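You operate a simulated robot arm through the tools that you are given. There is no shell and no other tool.

You run a simulated robot arm. Do the job below in one go: nothing can be reset, and whatever is moved stays where it is left.

JOB
Swing the spout to wash the mud and sand off the sink.
Fine: use the cold tap; spout back to the middle; tap off. What is to be rubbed or washed off counts as gone when no trace of it is left.

Only the result counts: the job must be done as asked and must still hold three seconds after the hand-in. Knocking over, shifting, dropping, spilling or breaking anything else fails it.

ROBOT AND FRAMES
A 6-joint arm with a two-finger gripper, fixed in place. Base frame: the origin is on the floor under the middle of its stand, x ahead of it, y to its left, z up; the work surface is at about z = 57. Lengths are in cm, angles in degrees, forces in N, time in s.
It reaches about 157.2 cm from its shoulder. Its first joint turns from -166.0 to 166.0 degrees. Payload 2.45 kg.
The TCP is the grasp point between the finger pads, 2 cm short of the fingertips. In the tool frame z runs along the fingers and y along their closing line. The gripper opens to 14 cm; its body begins 16.8 cm behind the TCP.
Orientation is that of the tool frame in the base frame, as [roll, pitch, yaw] about the fixed x, y, z axes, in that order (R = Rz(yaw) Ry(pitch) Rx(roll)). With the fingers straight down and closing along the base's y, the tool's x points along the base's -x, its y along +y and its z along -z.

CONTROLS
- The arm moves only by the tool step_arm. Its arguments are lists of equal length, an entry for each row: "grip": the finger opening in cm, from 0 to 14; "offset": the shift along the tool's x, y, z in cm, a list of three; "rotation": the turn, a rotation vector about the tool's x, y, z in degrees, a list of three. In form: {"grip": [grip, ...], "offset": [[tx, ty, tz], ...], "rotation": [[wx, wy, wz], ...]}. A call has 1 to 20 rows; each row shifts and turns the commanded pose from where the row before left it, along the tool's axes as they then stand. A row lasts 0.2 s, in which the tool goes at most 5 cm and 8.6 degrees; a call with a longer step from one row to the next is refused whole, and so is a gripper value outside its range. Where a pose cannot be reached the arm comes as near as it can. A force on the tool above 90 N (or 10 N above the force at the start of the call, whichever is more), or a blocked arm, ends the call early, and 0.2 s more pass. Each finger travels about 4.5 cm/s and halts on what it meets, pressing with about 34 N; the grip force reading is that of the motor and also rises with nothing between the fingers. The clock runs only during rows and for 0.2 s after the last one: add rows that do not move to give the fingers time. It gives the time, the measured TCP pose, the force on the tool (base axes), the opening and the grip force at its end, in the units of the frame above (readings bear some noise), with the torque about the TCP (base axes, N m) and any sound that the robot's microphone picked up.
- Cameras (640 x 400 px; columns grow to the right, rows downward): "scene" is fixed at [4.38, 65.03, 160.87]; the picture's right is [-0.47, -0.88, 0.00], its down [-0.60, 0.32, -0.73] and it looks along [0.64, -0.35, -0.68] (base axes); focal length 361 px, centre (320, 200). "wrist" rides on the gripper at [7.8, 1.1, -20.9] in the tool frame; the picture's right is [-0.14, 0.99, 0.00], its down [-0.92, -0.13, -0.37] and it looks along [-0.36, -0.05, 0.93] (tool axes); focal length 280 px, centre (320, 200). There is no depth. A picture from a camera that has moved, and an enlarged one, comes with that camera's place and axes in the base frame and with its lens. The place of the scene camera against the robot may be out by one fixed shift of up to 1.2 cm in any direction.
- snapshot(camera): a new picture of that camera. It takes no simulated time.
- inspect(camera, box): a new picture of the part [left, top, right, bottom] of that camera's present view, enlarged. It takes no simulated time.
- sign_off(): hands the job in; it is judged then, once.

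Nothing tells you positions but the pictures and the camera data. Unless the task says otherwise, let go and move clear before handing in.

The tools are called after "Emit:" as a command line: name --argument value ..., lists and objects as JSON in quotes. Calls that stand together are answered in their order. step_arm: Moves the arm, as the interface text tells. Its arguments: {"type":"object","properties":{"grip":{"type":"array"},"offset":{"type":"array"},"rotation":{"type":"array"}},"required":["grip","offset","rotation"]} The other tools are called the same way: snapshot (camera) takes a picture; inspect (camera, box) takes an enlarged picture of a part of a camera's view; sign_off () hands the job in.

At the start:

```text
time: 0.0
tool_pos: [62.17, 24.34, 121.11]
ee_rot: [-179.9, 0.0, -180.0]
force: [0.0, 0.0, -0.4]
ft_torque: [0.0, -0.01, -0.02]
grip_width: 14.04
grasp_force: 0.1
```

scene: 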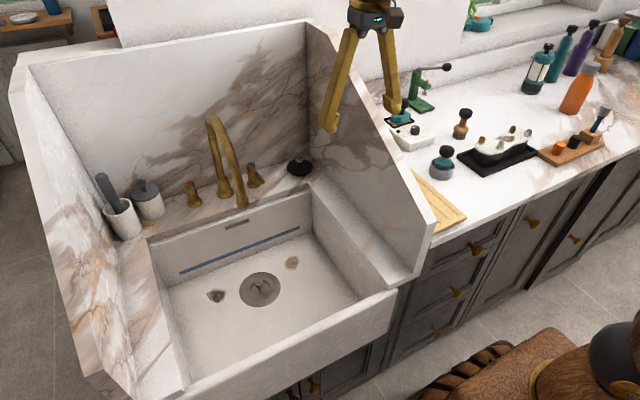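
wrist: 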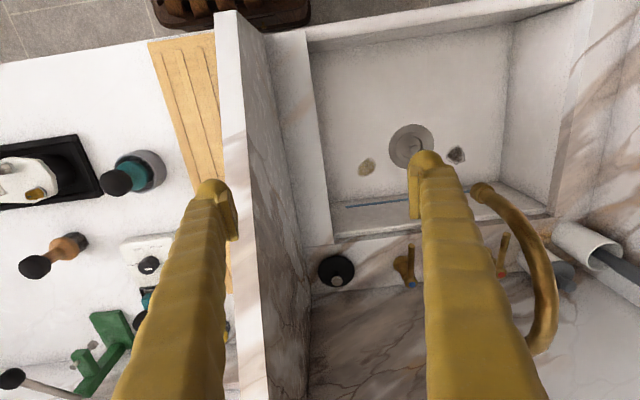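

I see a sink with a gold swivelling spout, two tap handles either side of it, and two dirt patches (a dark one and a tan one) on the basin floor either side of the drain. I will look closer at the tap and the dirt before moving.

Emit:
inspect --camera "scene" --box '[150, 100, 350, 225]'

Emit:
inspect --camera "scene" --box '[150, 200, 350, 325]'

Emit:
inspect --camera "wrist" --box '[300, 180, 620, 380]'

Emit:
inspect --camera "wrist" --box '[300, 60, 560, 220]'

```text
3.20 times, centred on (250, 162) of scene
camera zoom: at [4.38, 65.03, 160.87], right [-0.47, -0.88, 0.0], down [-0.6, 0.32, -0.73], along [0.64, -0.35, -0.68], focal length 1155 px, centre (544, 320)
```

zoom: 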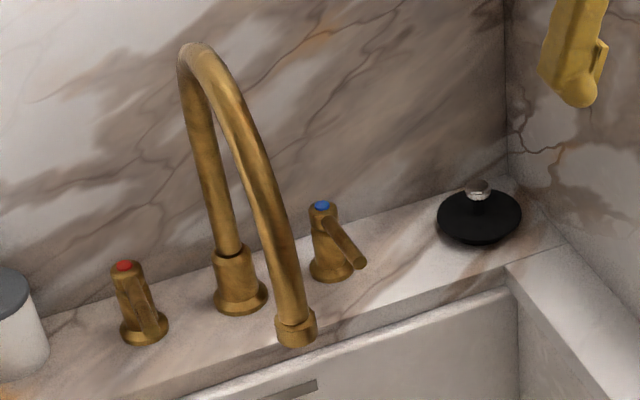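

```text
3.20 times, centred on (250, 262) of scene
camera zoom: at [4.38, 65.03, 160.87], right [-0.47, -0.88, 0.0], down [-0.6, 0.32, -0.73], along [0.64, -0.35, -0.68], focal length 1155 px, centre (544, 0)
```

zoom: 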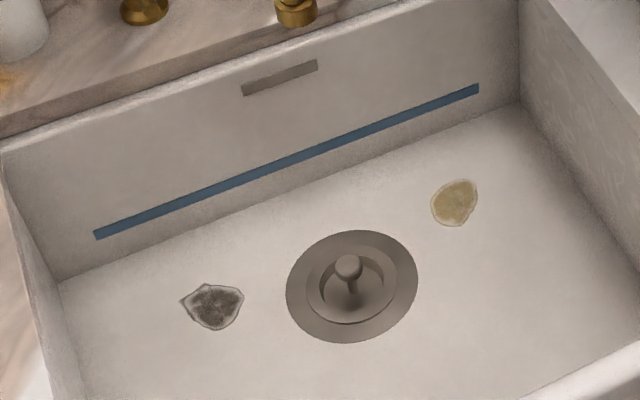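

```text
2.00 times, centred on (460, 280) of wrist
camera zoom: at [54.33, 25.38, 141.78], right [0.14, 0.99, 0.0], down [0.92, -0.13, 0.37], along [0.36, -0.05, -0.93], focal length 561 px, centre (40, 40)
```

zoom: 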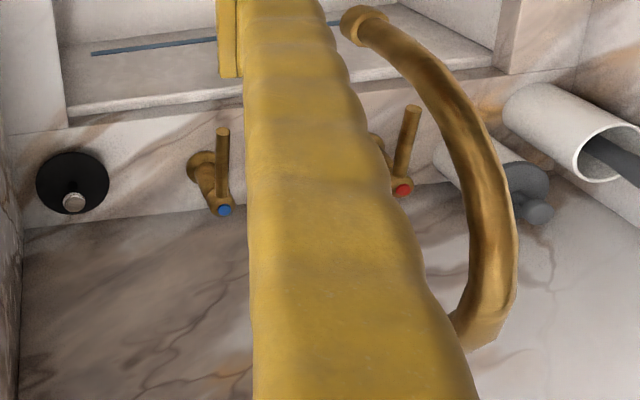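

```text
2.46 times, centred on (430, 140) of wrist
camera zoom: at [54.33, 25.38, 141.78], right [0.14, 0.99, 0.0], down [0.92, -0.13, 0.37], along [0.36, -0.05, -0.93], focal length 690 px, centre (49, 348)
```

zoom: 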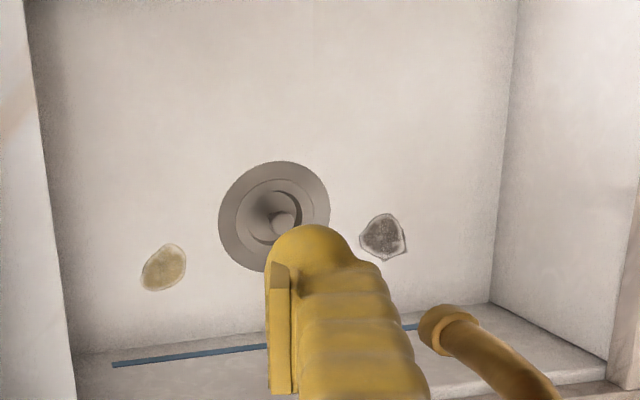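

The basin floor is at about z = 58 and the deck at about z = 80. I put the spout pivot near (98, 50), its outlet near (74, 50, 95), and the cold (blue) lever from about (97, 40, 90) towards (87, 40, 90). The mud is near (77, 63.5) and the sand near (77.5, 36.5). I'll check the gripper's size and the surroundings before moving.

Emit:
inspect --camera "scene" --box '[300, 0, 460, 150]'

Emit:
inspect --camera "scene" --box '[225, 145, 335, 214]'

Emit:
inspect --camera "wrist" --box '[380, 220, 440, 300]'

Emit:
inspect --camera "scene" --box '[0, 0, 440, 275]'

```text
2.67 times, centred on (380, 75) of scene
camera zoom: at [4.38, 65.03, 160.87], right [-0.47, -0.88, 0.0], down [-0.6, 0.32, -0.73], along [0.64, -0.35, -0.68], focal length 962 px, centre (160, 533)
```

zoom: 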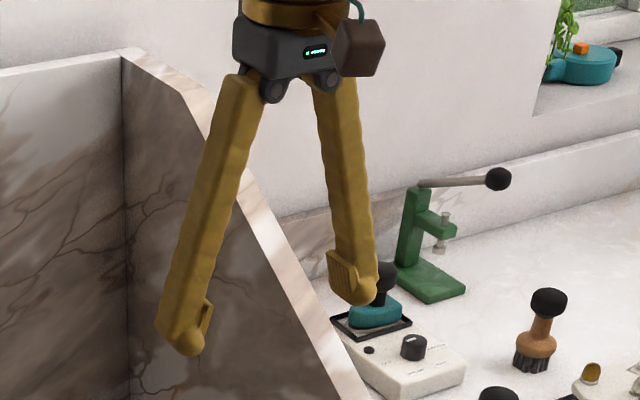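

```text
5.80 times, centred on (280, 180) of scene
camera zoom: at [4.38, 65.03, 160.87], right [-0.47, -0.88, 0.0], down [-0.6, 0.32, -0.73], along [0.64, -0.35, -0.68], focal length 2092 px, centre (552, 319)
```

zoom: 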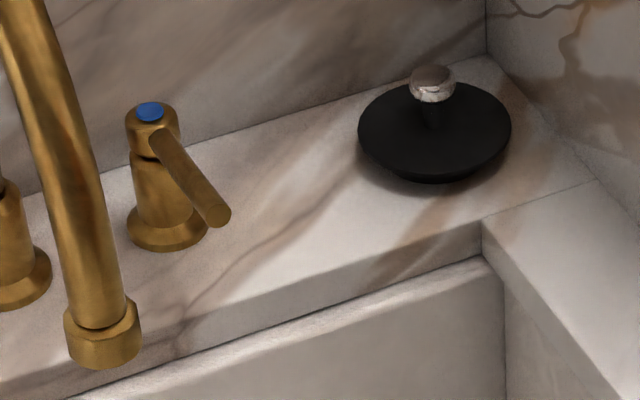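

```text
5.00 times, centred on (410, 260) of wrist
camera zoom: at [54.33, 25.38, 141.78], right [0.14, 0.99, 0.0], down [0.92, -0.13, 0.37], along [0.36, -0.05, -0.93], focal length 1402 px, centre (-130, -100)
```

zoom: 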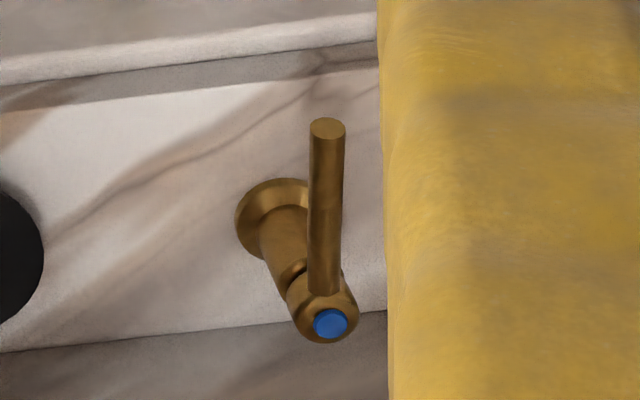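

```text
1.45 times, centred on (220, 138) of scene
camera zoom: at [4.38, 65.03, 160.87], right [-0.47, -0.88, 0.0], down [-0.6, 0.32, -0.73], along [0.64, -0.35, -0.68], focal length 525 px, centre (466, 291)
```

zoom: 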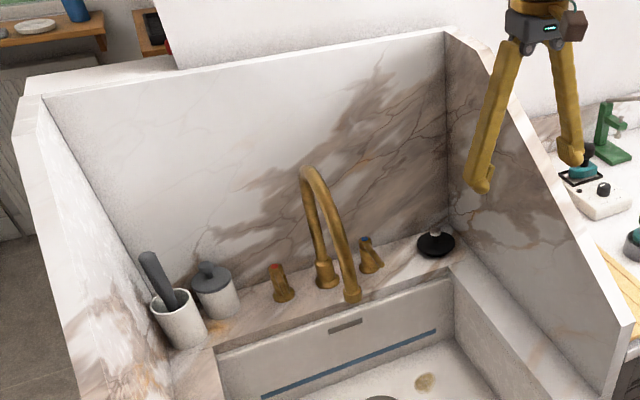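

The gripper body is narrow and the cold tap has a head that turns about a vertical axis, with its lever pointing towards me. I'm moving the hand up and over so the wrist camera can see the tap and spout between the fingers.

Emit:
step_arm --grip '[14, 14, 14, 14, 14]' --offset '[[-1.6, 2.8, -1.2], [-1.6, 2.8, -1.2], [-1.6, 2.8, -1.2], [-1.6, 2.8, -1.2], [-1.6, 2.8, -1.2]]' --rotation '[[0, 0, 0], [0, 0, 0], [0, 0, 0], [0, 0, 0], [0, 0, 0]]'

Emit:
snapshot --camera "wrist"

Emit:
snapshot --camera "scene"

```text
time: 1.2
tool_pos: [70.12, 38.04, 127.07]
ee_rot: [180.0, 0.0, -180.0]
force: [-0.2, -0.6, 0.2]
ft_torque: [-0.02, -0.05, 0.01]
grip_width: 14.0
grasp_force: 0.0
```

```text
taken
camera wrist: at [62.29, 39.16, 147.8], right [0.14, 0.99, 0.0], down [0.92, -0.13, 0.37], along [0.37, -0.05, -0.93], focal length 280 px, centre (320, 200)
```

wrist: 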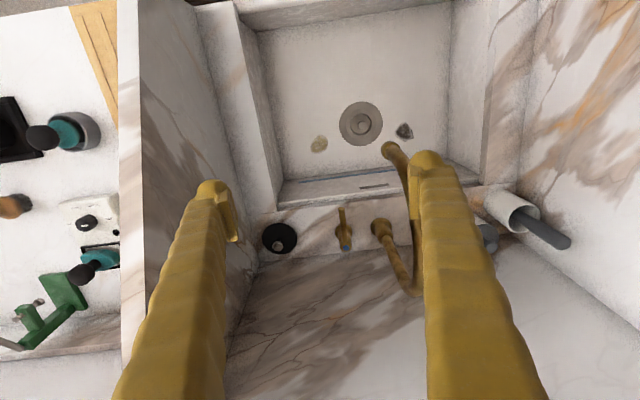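

```text
taken
```

scene: 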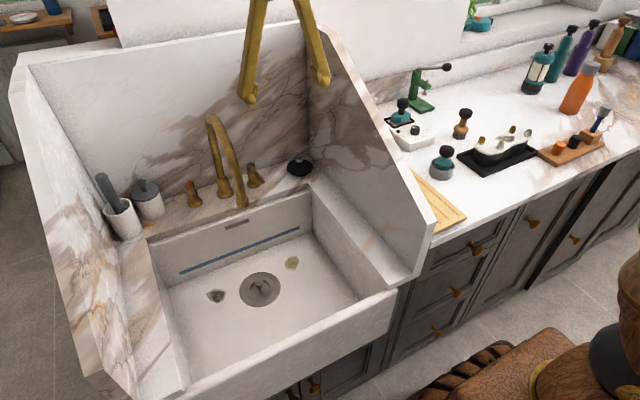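

Emit:
inspect --camera "wrist" --box '[240, 120, 440, 300]'

Emit:
inspect --camera "wrist" --box '[310, 190, 390, 260]'

Emit:
inspect --camera "wrist" --box '[290, 80, 430, 170]'

```text
2.22 times, centred on (340, 210) of wrist
camera zoom: at [62.29, 39.16, 147.8], right [0.14, 0.99, 0.0], down [0.92, -0.13, 0.37], along [0.37, -0.05, -0.93], focal length 623 px, centre (276, 178)
```

zoom: 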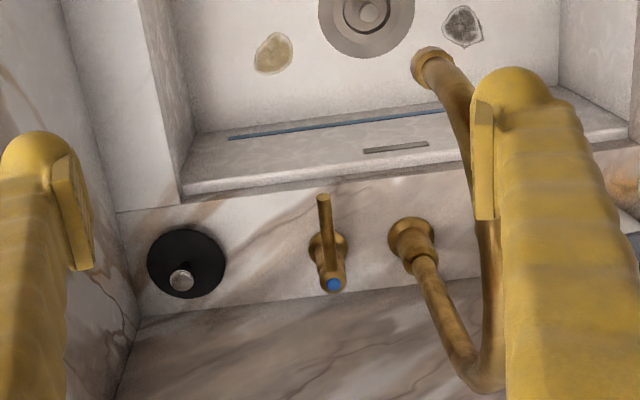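

```text
5.71 times, centred on (350, 225) of wrist
camera zoom: at [62.29, 39.16, 147.8], right [0.14, 0.99, 0.0], down [0.92, -0.13, 0.37], along [0.37, -0.05, -0.93], focal length 1602 px, centre (149, 57)
```

zoom: 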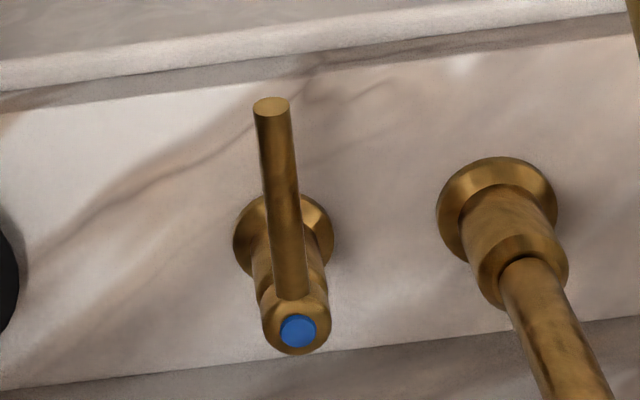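

```text
4.44 times, centred on (360, 125) of wrist
camera zoom: at [62.29, 39.16, 147.8], right [0.14, 0.99, 0.0], down [0.92, -0.13, 0.37], along [0.37, -0.05, -0.93], focal length 1246 px, centre (142, 533)
```

zoom: 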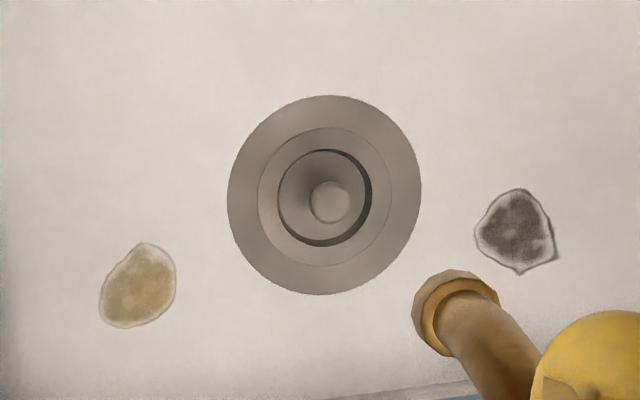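

The geometry is now clear: the cold lever is horizontal, from its axis at (98.5, 40.5) to its tip at (88, 40.5), at about z = 89. Next I'll narrow the fingers and bring the hand over the lever, staying clear of the spout.

Emit:
step_arm --grip '[4.5, 4.5, 4.5, 4.5, 4.5, 4.5, 4.5, 4.5, 4.5, 4.5, 4.5, 4.5, 4.5]' --offset '[[0, 0, 0], [0, 0, 0], [0, 0, 0], [0, 0, 0], [0, 0, 0], [0, 0, 0], [-3.3, 0.4, 0], [-3.3, 0.4, 1], [-3.3, 0.4, 2.5], [-3.3, 0.4, 3], [-3.3, 0.4, 3], [-3.3, 0.4, 3], [0, 0, 2.5]]' --rotation '[[0, 0, 0], [0, 0, 0], [0, 0, 0], [0, 0, 0], [0, 0, 0], [0, 0, 0], [0, 0, 0], [0, 0, 0], [0, 0, 0], [0, 0, 0], [0, 0, 0], [0, 0, 0], [0, 0, 0]]'

Emit:
snapshot --camera "wrist"

Emit:
snapshot --camera "scene"

```text
time: 4.0
tool_pos: [90.15, 40.57, 111.93]
ee_rot: [180.0, 0.0, -180.0]
force: [-0.4, 0.8, 0.3]
ft_torque: [0.02, -0.03, -0.02]
grip_width: 4.48
grasp_force: 0.1
```

```text
taken
camera wrist: at [82.28, 41.72, 132.7], right [0.14, 0.99, 0.0], down [0.92, -0.13, 0.37], along [0.37, -0.05, -0.93], focal length 280 px, centre (320, 200)
```

wrist: 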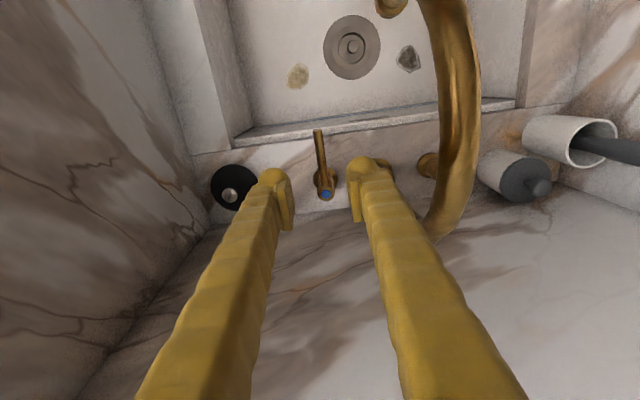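

```text
taken
```

scene: 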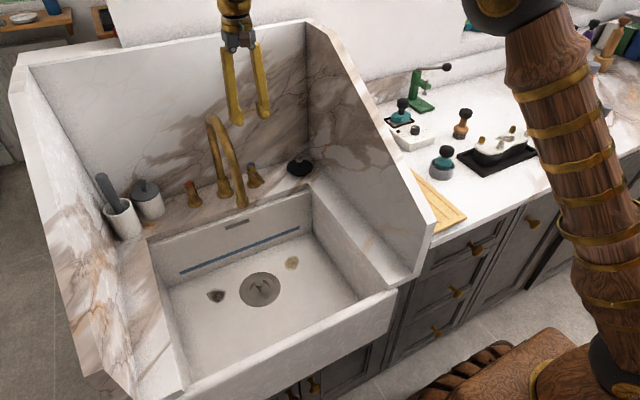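

The lever sits centred between the fingers, as calculated. I'm descending in stages so the fingers straddle it.

Emit:
step_arm --grip '[4.5, 4.5, 4.5, 4.5, 4.5, 4.5]' --offset '[[0, 0, 3.5], [0, 0, 3.5], [0, 0, 3.5], [0, 0, 3.5], [0, 0, 2.5], [0, 0, 0]]' --rotation '[[0, 0, 0], [0, 0, 0], [0, 0, 0], [0, 0, 0], [0, 0, 0], [0, 0, 0]]'

Emit:
snapshot --camera "wrist"

Emit:
inspect --camera "scene" --box '[150, 0, 350, 225]'

```text
time: 5.4
tool_pos: [89.99, 40.78, 95.63]
ee_rot: [-179.9, 0.0, 180.0]
force: [0.9, 0.2, 0.6]
ft_torque: [-0.01, 0.01, 0.05]
grip_width: 4.51
grasp_force: 0.0
```

```text
taken
camera wrist: at [82.24, 41.85, 116.39], right [0.14, 0.99, 0.0], down [0.92, -0.13, 0.37], along [0.37, -0.05, -0.93], focal length 280 px, centre (320, 200)
```

wrist: 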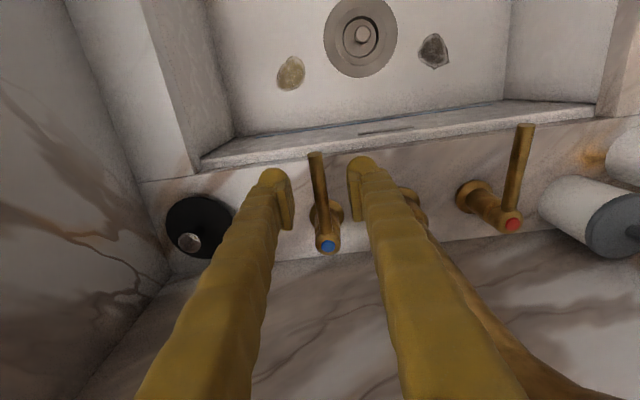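

```text
1.78 times, centred on (250, 112) of scene
camera zoom: at [4.38, 65.03, 160.87], right [-0.47, -0.88, 0.0], down [-0.6, 0.32, -0.73], along [0.64, -0.35, -0.68], focal length 642 px, centre (444, 356)
```

zoom: 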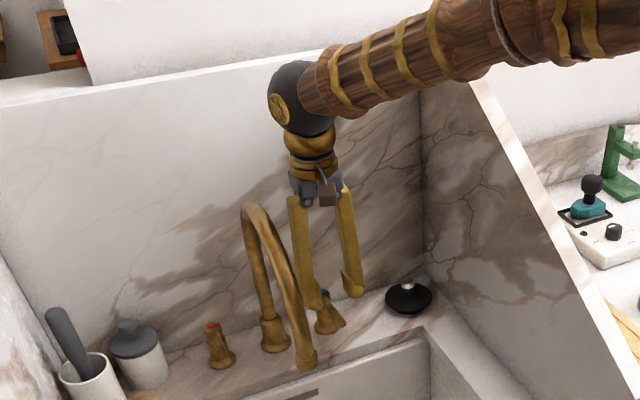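

The hand is clear of the spout and centred over the lever. I'll go down the last 7 cm to lever height.

Emit:
step_arm --grip '[4.5, 4.5, 4.5, 4.5, 4.5, 4.5]' --offset '[[0, -0.2, 1.8], [0, 0, 1.8], [0, 0, 1.8], [0, 0, 1.2], [0, 0, 0.6], [0, 0, 0]]' --rotation '[[0, 0, 0], [0, 0, 0], [0, 0, 0], [0, 0, 0], [0, 0, 0], [0, 0, 0]]'

Emit:
snapshot --camera "wrist"

Emit:
inspect --camera "scene" --box '[150, 0, 350, 225]'

```text
time: 6.8
tool_pos: [90.01, 40.48, 88.23]
ee_rot: [180.0, 0.0, -180.0]
force: [-0.2, -1.3, 0.3]
ft_torque: [0.01, 0.0, 0.07]
grip_width: 4.49
grasp_force: 0.1
```

```text
taken
camera wrist: at [82.21, 41.6, 109.03], right [0.14, 0.99, 0.0], down [0.92, -0.13, 0.37], along [0.36, -0.05, -0.93], focal length 280 px, centre (320, 200)
```

wrist: 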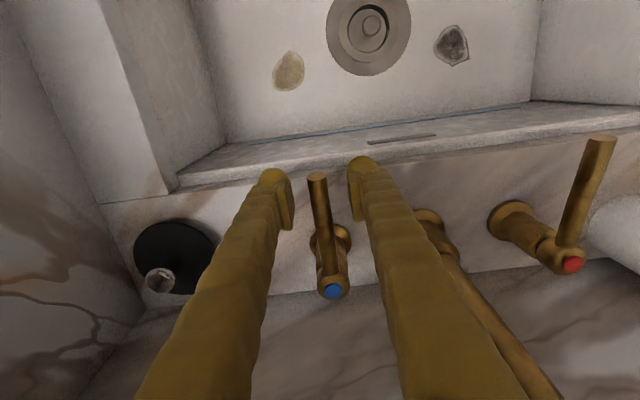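

```text
1.78 times, centred on (250, 112) of scene
camera zoom: at [4.38, 65.03, 160.87], right [-0.47, -0.88, 0.0], down [-0.6, 0.32, -0.73], along [0.64, -0.35, -0.68], focal length 642 px, centre (444, 356)
```

zoom: 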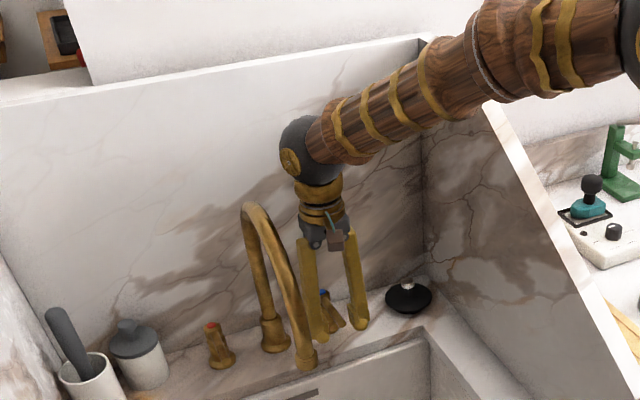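

The fingers straddle the lever with about 1.5 cm of slack on each side. I'll sweep gently along the arc to push the lever away from the spout (towards -y) and see whether it turns.

Emit:
step_arm --grip '[4.5, 4.5, 4.5, 4.5, 4.5, 4.5, 4.5]' --offset '[[-0.03, -0.74, 0], [-0.03, -0.74, 0], [-0.03, -0.74, 0], [-0.03, -0.74, 0], [-0.03, -0.74, 0], [-0.03, -0.74, 0], [0, 0, 0]]' --rotation '[[0, 0, -5], [0, 0, -5], [0, 0, -5], [0, 0, -5], [0, 0, -5], [0, 0, -5], [0, 0, 0]]'

Emit:
snapshot --camera "wrist"

Emit:
snapshot --camera "scene"

```text
time: 8.4
tool_pos: [91.03, 36.14, 88.13]
ee_rot: [179.9, 0.1, -150.0]
force: [-0.3, 0.8, -0.5]
ft_torque: [-0.03, -0.03, -0.03]
grip_width: 4.5
grasp_force: 0.3
```

```text
taken
camera wrist: at [83.77, 33.23, 109.06], right [-0.38, 0.93, 0.0], down [0.86, 0.35, 0.37], along [0.34, 0.14, -0.93], focal length 280 px, centre (320, 200)
```

wrist: 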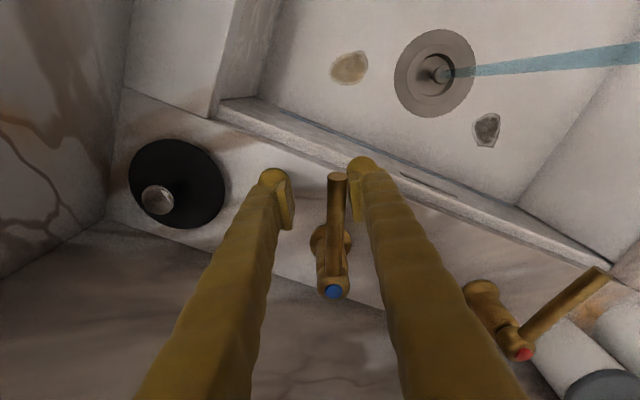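

```text
taken
```

scene: 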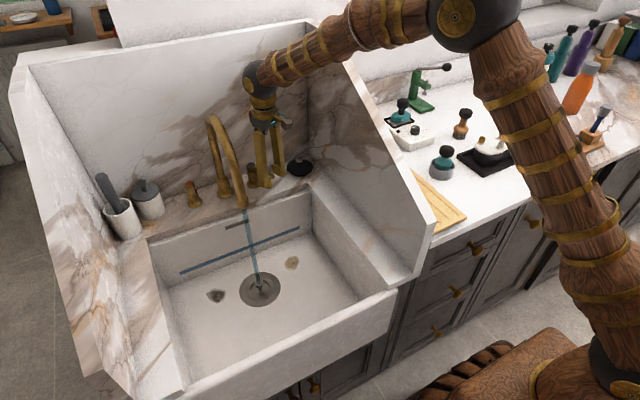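

Water is now running in a thin stream onto the drain, so pushing the lever towards -y opens the tap. I'll open it somewhat further for a fuller stream.

Emit:
step_arm --grip '[4.5, 4.5, 4.5, 4.5, 4.5]' --offset '[[-0.03, -0.74, 0], [-0.03, -0.74, 0], [-0.03, -0.74, 0], [-0.03, -0.74, 0], [0, 0, 0]]' --rotation '[[0, 0, -5], [0, 0, -5], [0, 0, -5], [0, 0, -5], [0, 0, 0]]'

Emit:
snapshot --camera "wrist"

Emit:
inspect --camera "scene" --box '[150, 100, 350, 325]'

```text
time: 9.6
tool_pos: [92.95, 33.89, 88.43]
ee_rot: [-180.0, 0.0, -129.9]
force: [-0.6, 0.5, -0.9]
ft_torque: [0.0, 0.01, 0.03]
grip_width: 4.5
grasp_force: 0.2
```

```text
taken
camera wrist: at [87.17, 28.65, 109.06], right [-0.67, 0.74, 0.0], down [0.69, 0.62, 0.37], along [0.27, 0.25, -0.93], focal length 280 px, centre (320, 200)
```

wrist: 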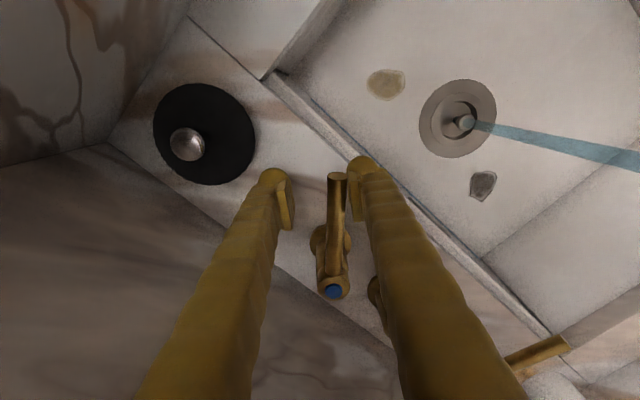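

```text
1.78 times, centred on (250, 212) of scene
camera zoom: at [4.38, 65.03, 160.87], right [-0.47, -0.88, 0.0], down [-0.6, 0.32, -0.73], along [0.64, -0.35, -0.68], focal length 642 px, centre (444, 178)
```

zoom: 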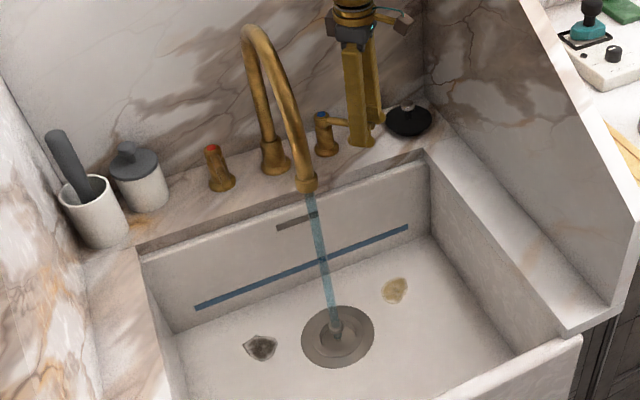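

The stream is now about 2 cm wide, which should be enough. I'll lift straight off the lever, turn the hand square again and move high over the front of the spout arch.

Emit:
step_arm --grip '[4.5, 4.5, 4.5, 5, 5, 5, 5, 5, 5, 5, 5, 5, 5, 5, 5, 5, 5]' --offset '[[0, 0, -3], [0, 0, -4], [0, 0, -4.2], [0, 0, -4.2], [0, 0, -4.2], [0, 0, -4.2], [0, 0, -4.2], [0, 0, -4.2], [0, 0, -4.2], [0, 0, -2], [2.83, 2.77, 0], [2.83, 2.77, 0], [2.83, 2.77, 0], [2.83, 2.77, 0], [2.83, 2.77, 0], [2.83, 2.77, 0], [0, 0, 0]]' --rotation '[[0, 0, 0], [0, 0, 0], [0, 0, 0], [0, 0, 7.15], [0, 0, 7.15], [0, 0, 7.15], [0, 0, 7.15], [0, 0, 7.15], [0, 0, 7.15], [0, 0, 7.15], [0, 0, 0], [0, 0, 0], [0, 0, 0], [0, 0, 0], [0, 0, 0], [0, 0, 0], [0, 0, 0]]'

Emit:
snapshot --camera "wrist"

Emit:
snapshot --camera "scene"

```text
time: 13.2
tool_pos: [75.86, 50.63, 126.84]
ee_rot: [-180.0, 0.1, 179.9]
force: [-0.1, -0.1, 0.1]
ft_torque: [0.02, 0.02, 0.0]
grip_width: 4.99
grasp_force: 0.0
```

```text
taken
camera wrist: at [68.08, 51.63, 147.57], right [0.14, 0.99, 0.0], down [0.92, -0.13, 0.37], along [0.36, -0.05, -0.93], focal length 280 px, centre (320, 200)
```

wrist: 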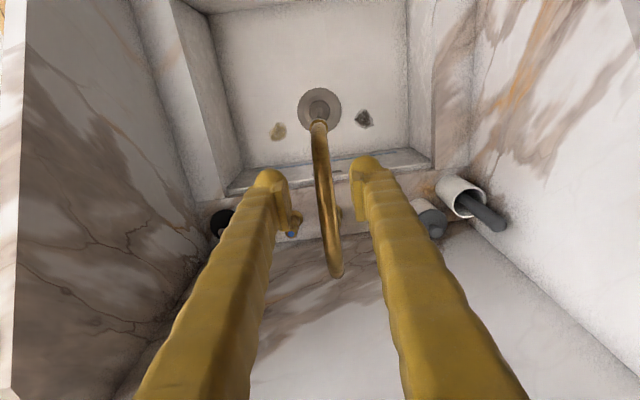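

```text
taken
```

scene: 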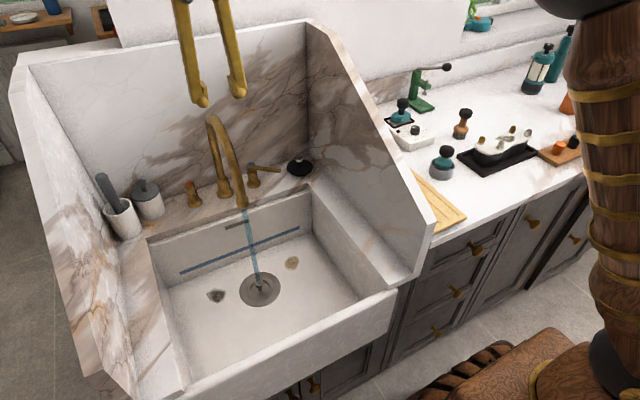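

Emit:
inspect --camera "wrist" --box '[240, 70, 400, 290]'

Emit:
inspect --camera "wrist" --box '[250, 70, 400, 160]'

```text
1.82 times, centred on (320, 180) of wrist
camera zoom: at [68.08, 51.63, 147.57], right [0.14, 0.99, 0.0], down [0.92, -0.13, 0.37], along [0.36, -0.05, -0.93], focal length 510 px, centre (320, 236)
```

zoom: 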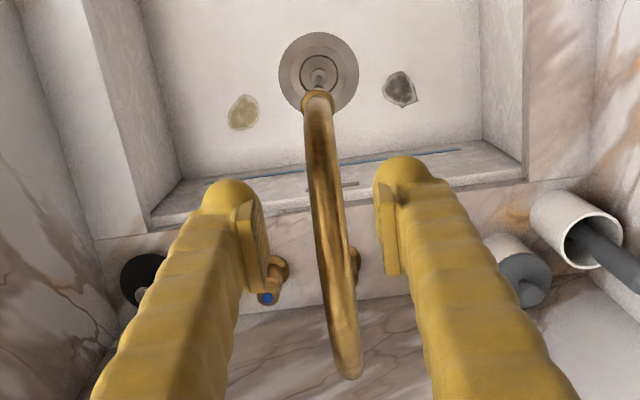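

```text
4.27 times, centred on (325, 115) of wrist
camera zoom: at [68.08, 51.63, 147.57], right [0.14, 0.99, 0.0], down [0.92, -0.13, 0.37], along [0.36, -0.05, -0.93], focal length 1196 px, centre (299, 563)
```

zoom: 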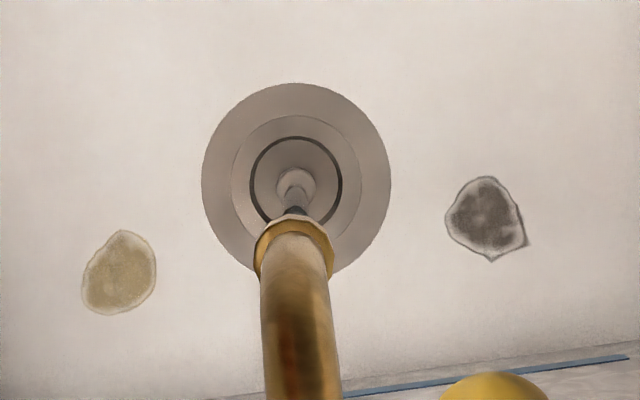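

The spout points straight ahead at y ≈ 50.6, and both patches lie on its swing circle at roughly ±33°. I'm lowering the open fingers around the front of the arch.

Emit:
step_arm --grip '[5.4, 5.4, 5.4, 5.4, 5.4, 5.4, 5.4, 5.4]' --offset '[[0, 0, 3.5], [0, 0, 3.5], [0, 0, 3.5], [0, 0, 3.5], [0, 0, 3.5], [0, 0, 3], [0, 0, 1.3], [0, 0, 0]]' --rotation '[[0, 0, 0], [0, 0, 0], [0, 0, 0], [0, 0, 0], [0, 0, 0], [0, 0, 0], [0, 0, 0], [0, 0, 0]]'

Emit:
snapshot --camera "wrist"

Emit:
snapshot --camera "scene"

```text
time: 15.0
tool_pos: [75.94, 50.53, 104.89]
ee_rot: [-180.0, 0.0, 179.9]
force: [0.3, 0.6, 0.4]
ft_torque: [0.01, -0.03, 0.02]
grip_width: 5.4
grasp_force: 0.2
```

```text
taken
camera wrist: at [68.21, 51.69, 125.73], right [0.14, 0.99, 0.0], down [0.92, -0.13, 0.37], along [0.37, -0.05, -0.93], focal length 280 px, centre (320, 200)
```

wrist: 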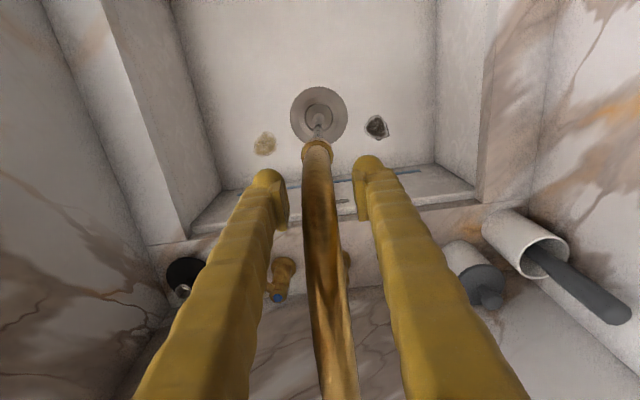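

```text
taken
```

scene: 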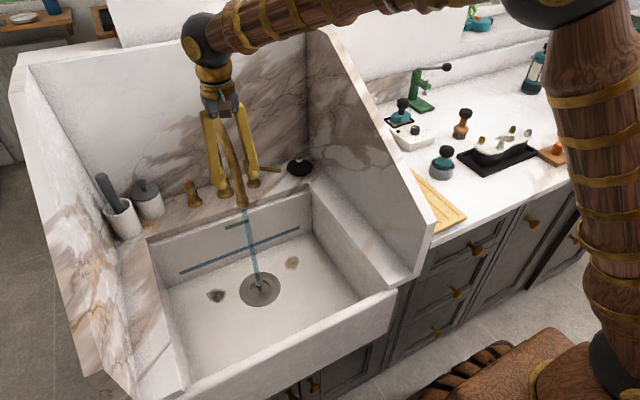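

The spout is straddled. I'll close to a loose fit and swing it towards the mud (+y), following the circle about the pivot.

Emit:
step_arm --grip '[3.7, 3.7, 3.7, 3.7, 3.7, 3.7, 3.7, 3.7, 3.7, 3.7, 3.7, 3.7]' --offset '[[0, 0, 0], [0, 0, 0], [-0.03, 1.18, 0], [-0.03, 1.18, 0], [-0.03, 1.18, 0], [-0.03, 1.18, 0], [-0.03, 1.18, 0], [-0.03, 1.18, 0], [-0.03, 1.18, 0], [-0.03, 1.18, 0], [-0.03, 1.18, 0], [-0.03, 1.18, 0]]' --rotation '[[0, 0, 0], [0, 0, 0], [0, 0, 3], [0, 0, 3], [0, 0, 3], [0, 0, 3], [0, 0, 3], [0, 0, 3], [0, 0, 3], [0, 0, 3], [0, 0, 3], [0, 0, 3]]'

Emit:
snapshot --camera "wrist"

Emit:
snapshot --camera "scene"

```text
time: 17.6
tool_pos: [78.91, 61.77, 104.82]
ee_rot: [180.0, 0.1, 149.9]
force: [-0.6, 0.8, 0.7]
ft_torque: [-0.01, 0.0, 0.0]
grip_width: 3.72
grasp_force: 0.1
```

```text
taken
camera wrist: at [72.75, 66.73, 125.66], right [0.62, 0.79, 0.0], down [0.73, -0.57, 0.37], along [0.29, -0.23, -0.93], focal length 280 px, centre (320, 200)
```

wrist: 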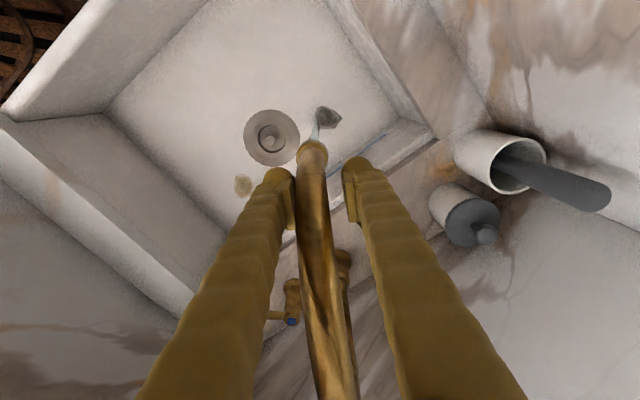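

```text
taken
```

scene: 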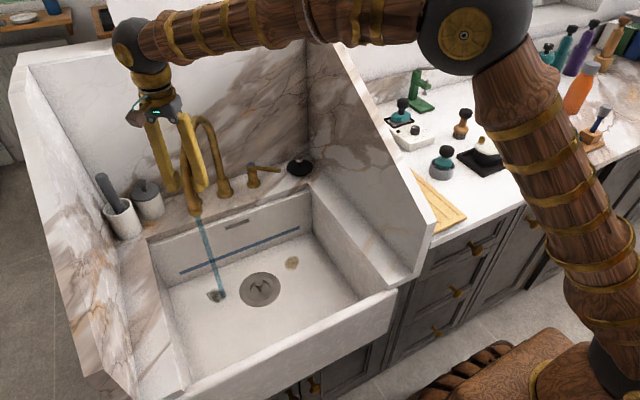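

The spout turns freely, and the stream now lands at the edge of the mud. I'm taking a closer look before adjusting.

Emit:
inspect --camera "scene" --box '[160, 230, 320, 330]'

Emit:
inspect --camera "wrist" --box '[230, 80, 390, 180]'

```text
4.00 times, centred on (240, 280) of scene
camera zoom: at [4.38, 65.03, 160.87], right [-0.47, -0.88, 0.0], down [-0.6, 0.32, -0.73], along [0.64, -0.35, -0.68], focal length 1444 px, centre (640, -120)
```

zoom: 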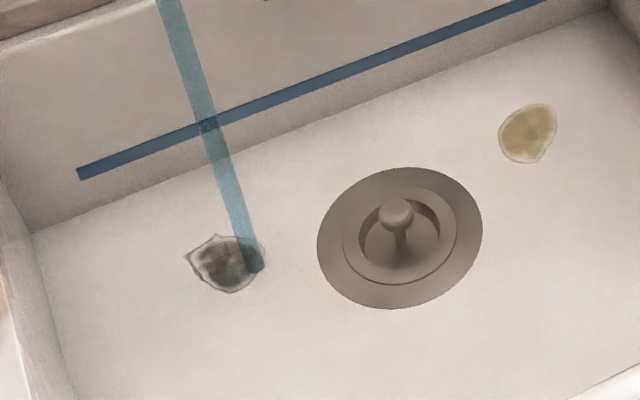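

```text
4.00 times, centred on (310, 130) of wrist
camera zoom: at [72.75, 66.73, 125.66], right [0.62, 0.79, 0.0], down [0.73, -0.57, 0.37], along [0.29, -0.23, -0.93], focal length 1122 px, centre (360, 480)
```

zoom: 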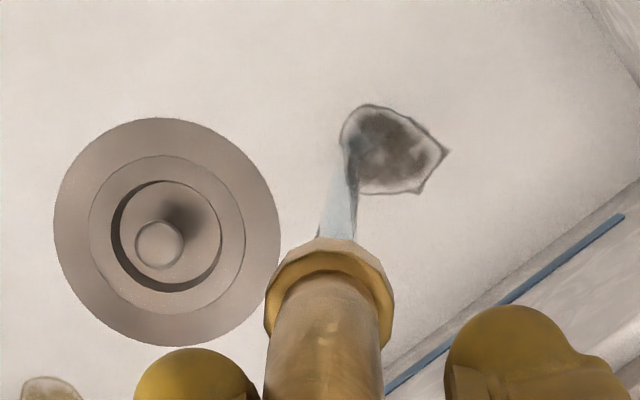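

The stream needs about 3 to 12° more to cover the whole mud patch. I'll creep across it slowly with pauses.

Emit:
step_arm --grip '[3.7, 3.7, 3.7, 3.7, 3.7, 3.7, 3.7, 3.7, 3.7, 3.7, 3.7, 3.7, 3.7, 3.7, 3.7, 3.7, 3.7, 3.7, 3.7, 3.7]' --offset '[[-0.01, 0.593, 0], [0, 0, 0], [-0.01, 0.593, 0], [0, 0, 0], [0, 0, 0], [-0.01, 0.593, 0], [0, 0, 0], [0, 0, 0], [0, 0, 0], [-0.01, 0.593, 0], [0, 0, 0], [0, 0, 0], [0, 0, 0], [0, 0, 0], [-0.01, 0.593, 0], [0, 0, 0], [0, 0, 0], [0, 0, 0], [0, 0, 0], [0, 0, 0]]' --rotation '[[0, 0, 1.5], [0, 0, 0], [0, 0, 1.5], [0, 0, 0], [0, 0, 0], [0, 0, 1.5], [0, 0, 0], [0, 0, 0], [0, 0, 0], [0, 0, 1.5], [0, 0, 0], [0, 0, 0], [0, 0, 0], [0, 0, 0], [0, 0, 1.5], [0, 0, 0], [0, 0, 0], [0, 0, 0], [0, 0, 0], [0, 0, 0]]'

Emit:
inspect --camera "scene" --box '[160, 230, 320, 330]'

Emit:
inspect --camera "wrist" --box '[230, 80, 390, 180]'

```text
time: 21.8
tool_pos: [80.5, 64.25, 105.01]
ee_rot: [-180.0, 0.0, 142.5]
force: [-0.2, -0.3, -0.1]
ft_torque: [-0.01, 0.0, -0.02]
grip_width: 3.73
grasp_force: 0.1
```

```text
4.00 times, centred on (240, 280) of scene
camera zoom: at [4.38, 65.03, 160.87], right [-0.47, -0.88, 0.0], down [-0.6, 0.32, -0.73], along [0.64, -0.35, -0.68], focal length 1444 px, centre (640, -120)
```

zoom: 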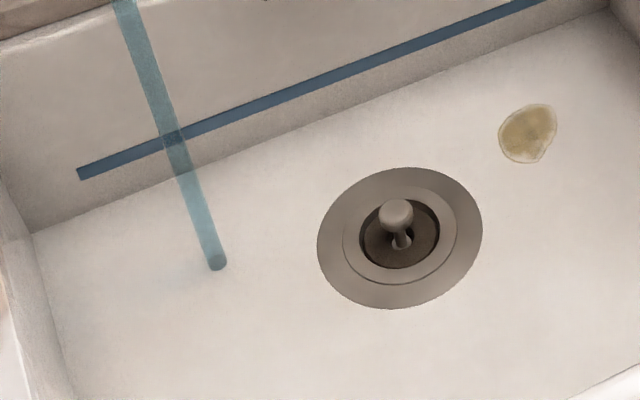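

```text
4.00 times, centred on (310, 130) of wrist
camera zoom: at [75.13, 69.96, 125.63], right [0.71, 0.7, 0.0], down [0.65, -0.66, 0.37], along [0.26, -0.26, -0.93], focal length 1122 px, centre (360, 480)
```

zoom: 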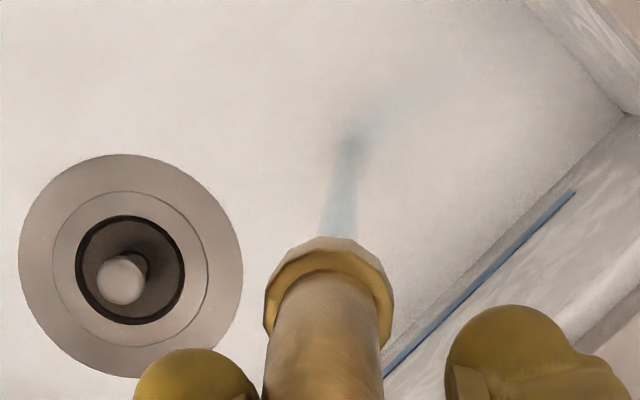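

The mud looks gone. I'll pass a little further over its far edge and hold to be sure nothing is left, then check again.

Emit:
step_arm --grip '[3.7, 3.7, 3.7, 3.7, 3.7, 3.7, 3.7, 3.7, 3.7, 3.7, 3.7, 3.7, 3.7, 3.7, 3.7, 3.7]' --offset '[[0, 0, 0], [0, 0, 0], [-0.01, 0.593, 0], [0, 0, 0], [0, 0, 0], [0, 0, 0], [-0.01, 0.593, 0], [0, 0, 0], [0, 0, 0], [0, 0, 0], [-0.01, 0.593, 0], [0, 0, 0], [0, 0, 0], [0, 0, 0], [0, 0, 0], [0, 0, 0]]' --rotation '[[0, 0, 0], [0, 0, 0], [0, 0, 1.5], [0, 0, 0], [0, 0, 0], [0, 0, 0], [0, 0, 1.5], [0, 0, 0], [0, 0, 0], [0, 0, 0], [0, 0, 1.5], [0, 0, 0], [0, 0, 0], [0, 0, 0], [0, 0, 0], [0, 0, 0]]'

Emit:
inspect --camera "scene" --box '[160, 250, 280, 325]'

Emit:
inspect --camera "wrist" --box '[230, 80, 390, 180]'

Emit:
snapshot --camera "scene"

```text
time: 25.2
tool_pos: [81.81, 65.84, 104.9]
ee_rot: [180.0, 0.0, 137.8]
force: [-0.8, -0.8, -0.3]
ft_torque: [-0.02, -0.01, 0.01]
grip_width: 3.71
grasp_force: 0.2
```

```text
5.33 times, centred on (220, 288) of scene
camera zoom: at [4.38, 65.03, 160.87], right [-0.47, -0.88, 0.0], down [-0.6, 0.32, -0.73], along [0.64, -0.35, -0.68], focal length 1925 px, centre (853, -267)
```

zoom: 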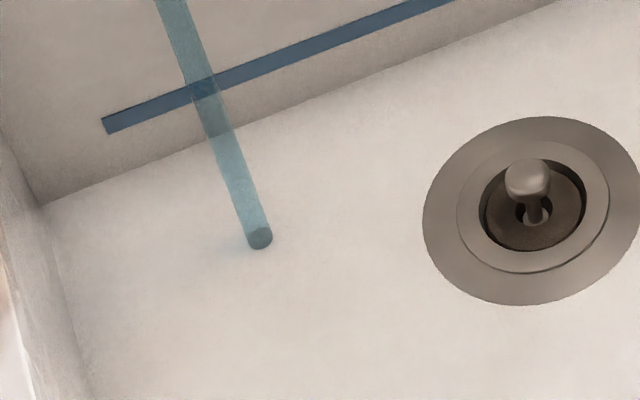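

```text
4.00 times, centred on (310, 130) of wrist
camera zoom: at [76.75, 71.79, 125.67], right [0.77, 0.64, 0.0], down [0.6, -0.71, 0.37], along [0.24, -0.28, -0.93], focal length 1122 px, centre (360, 480)
```

zoom: 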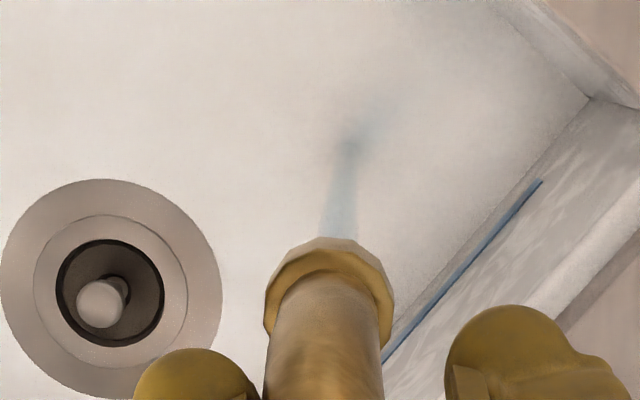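

```text
taken
```

scene: 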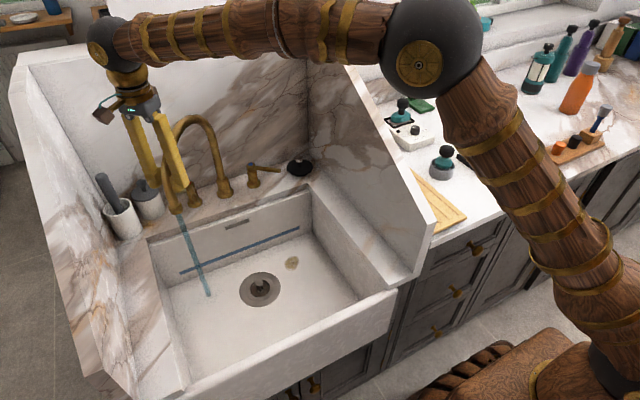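

No trace of the mud is left. Now I'll swing the spout back through the middle and over towards the sand on the -y side.

Emit:
step_arm --grip '[3.7, 3.7, 3.7, 3.7, 3.7, 3.7, 3.7, 3.7, 3.7, 3.7, 3.7, 3.7, 3.7, 3.7, 3.7, 3.7, 3.7, 3.7]' --offset '[[-0.055, -1.58, 0], [-0.055, -1.58, 0], [-0.055, -1.58, 0], [-0.055, -1.58, 0], [-0.055, -1.58, 0], [-0.055, -1.58, 0], [-0.055, -1.58, 0], [-0.055, -1.58, 0], [-0.055, -1.58, 0], [-0.055, -1.58, 0], [-0.055, -1.58, 0], [-0.055, -1.58, 0], [-0.055, -1.58, 0], [-0.055, -1.58, 0], [-0.055, -1.58, 0], [-0.055, -1.58, 0], [-0.055, -1.58, 0], [0, 0, 0]]' --rotation '[[0, 0, -4], [0, 0, -4], [0, 0, -4], [0, 0, -4], [0, 0, -4], [0, 0, -4], [0, 0, -4], [0, 0, -4], [0, 0, -4], [0, 0, -4], [0, 0, -4], [0, 0, -4], [0, 0, -4], [0, 0, -4], [0, 0, -4], [0, 0, -4], [0, 0, -4], [0, 0, 0]]'

Emit:
snapshot --camera "scene"

Emit:
inspect --camera "scene" --box '[200, 220, 360, 320]'

Emit:
snapshot --camera "wrist"

```text
time: 29.0
tool_pos: [78.36, 40.46, 104.96]
ee_rot: [-179.9, 0.0, -154.0]
force: [-0.9, 0.2, 0.5]
ft_torque: [0.0, 0.0, -0.01]
grip_width: 3.73
grasp_force: 0.1
```

```text
taken
```

scene: 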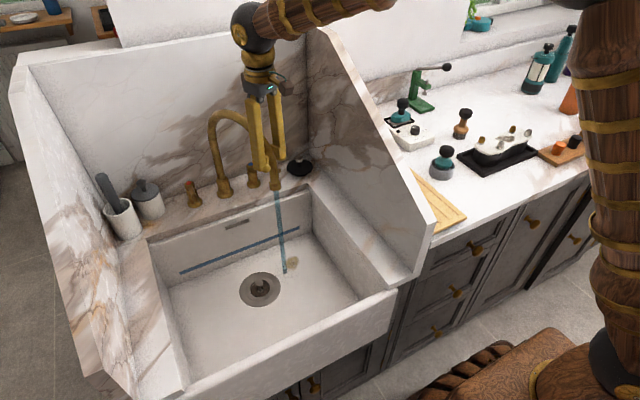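

```text
4.00 times, centred on (280, 270) of scene
camera zoom: at [4.38, 65.03, 160.87], right [-0.47, -0.88, 0.0], down [-0.6, 0.32, -0.73], along [0.64, -0.35, -0.68], focal length 1444 px, centre (480, -80)
```

zoom: 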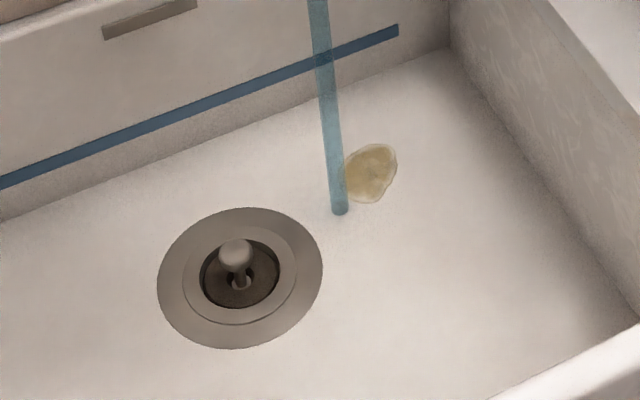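

```text
taken
camera wrist: at [70.86, 38.04, 125.75], right [-0.31, 0.95, 0.0], down [0.88, 0.29, 0.37], along [0.35, 0.11, -0.93], focal length 280 px, centre (320, 200)
```

wrist: 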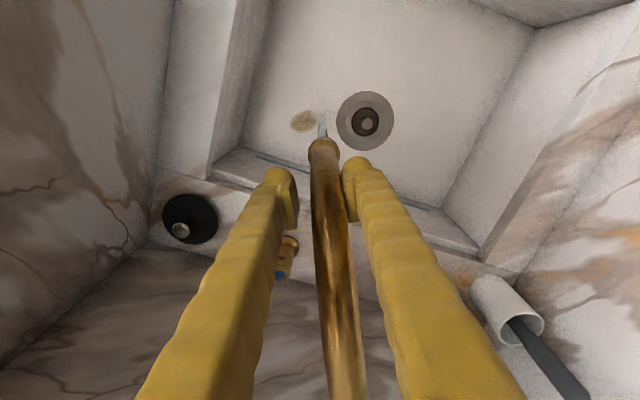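

The stream is now just short of the sand patch. I'll creep across it with pauses, as I did for the mud.

Emit:
step_arm --grip '[3.7, 3.7, 3.7, 3.7, 3.7, 3.7, 3.7, 3.7, 3.7, 3.7, 3.7, 3.7, 3.7, 3.7, 3.7, 3.7, 3.7, 3.7, 3.7, 3.7]' --offset '[[-0.01, -0.593, 0], [0, 0, 0], [-0.01, -0.593, 0], [0, 0, 0], [-0.01, -0.593, 0], [0, 0, 0], [0, 0, 0], [-0.01, -0.593, 0], [0, 0, 0], [0, 0, 0], [-0.01, -0.593, 0], [0, 0, 0], [0, 0, 0], [0, 0, 0], [-0.01, -0.593, 0], [0, 0, 0], [0, 0, 0], [0, 0, 0], [0, 0, 0], [0, 0, 0]]' --rotation '[[0, 0, -1.5], [0, 0, 0], [0, 0, -1.5], [0, 0, 0], [0, 0, -1.5], [0, 0, 0], [0, 0, 0], [0, 0, -1.5], [0, 0, 0], [0, 0, 0], [0, 0, -1.5], [0, 0, 0], [0, 0, 0], [0, 0, 0], [0, 0, -1.5], [0, 0, 0], [0, 0, 0], [0, 0, 0], [0, 0, 0], [0, 0, 0]]'

Emit:
inspect --camera "scene" --box '[200, 220, 360, 320]'

Emit:
inspect --camera "wrist" --box '[240, 80, 400, 180]'

```text
time: 33.2
tool_pos: [80.14, 37.59, 104.88]
ee_rot: [-180.0, 0.1, -144.9]
force: [-0.4, 0.8, -0.2]
ft_torque: [0.02, 0.0, -0.03]
grip_width: 3.69
grasp_force: 0.0
```

```text
4.00 times, centred on (280, 270) of scene
camera zoom: at [4.38, 65.03, 160.87], right [-0.47, -0.88, 0.0], down [-0.6, 0.32, -0.73], along [0.64, -0.35, -0.68], focal length 1444 px, centre (480, -80)
```

zoom: 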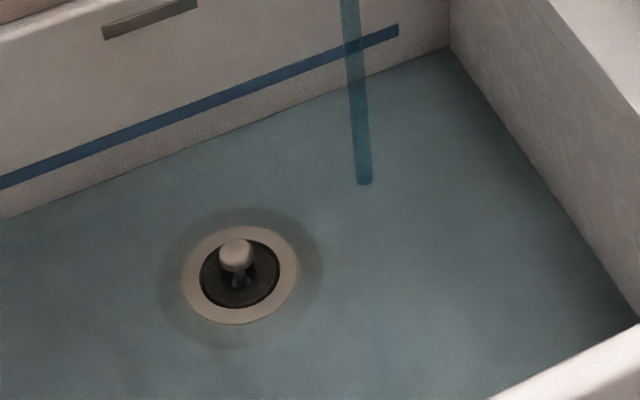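

```text
4.00 times, centred on (320, 130) of wrist
camera zoom: at [73.16, 33.95, 125.69], right [-0.45, 0.89, 0.0], down [0.83, 0.42, 0.37], along [0.33, 0.17, -0.93], focal length 1122 px, centre (320, 480)
```

zoom: 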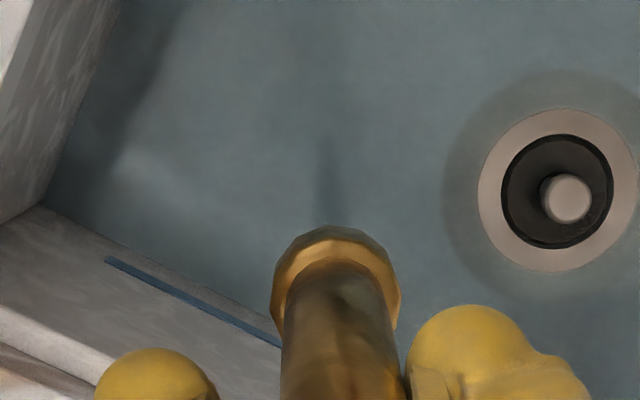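

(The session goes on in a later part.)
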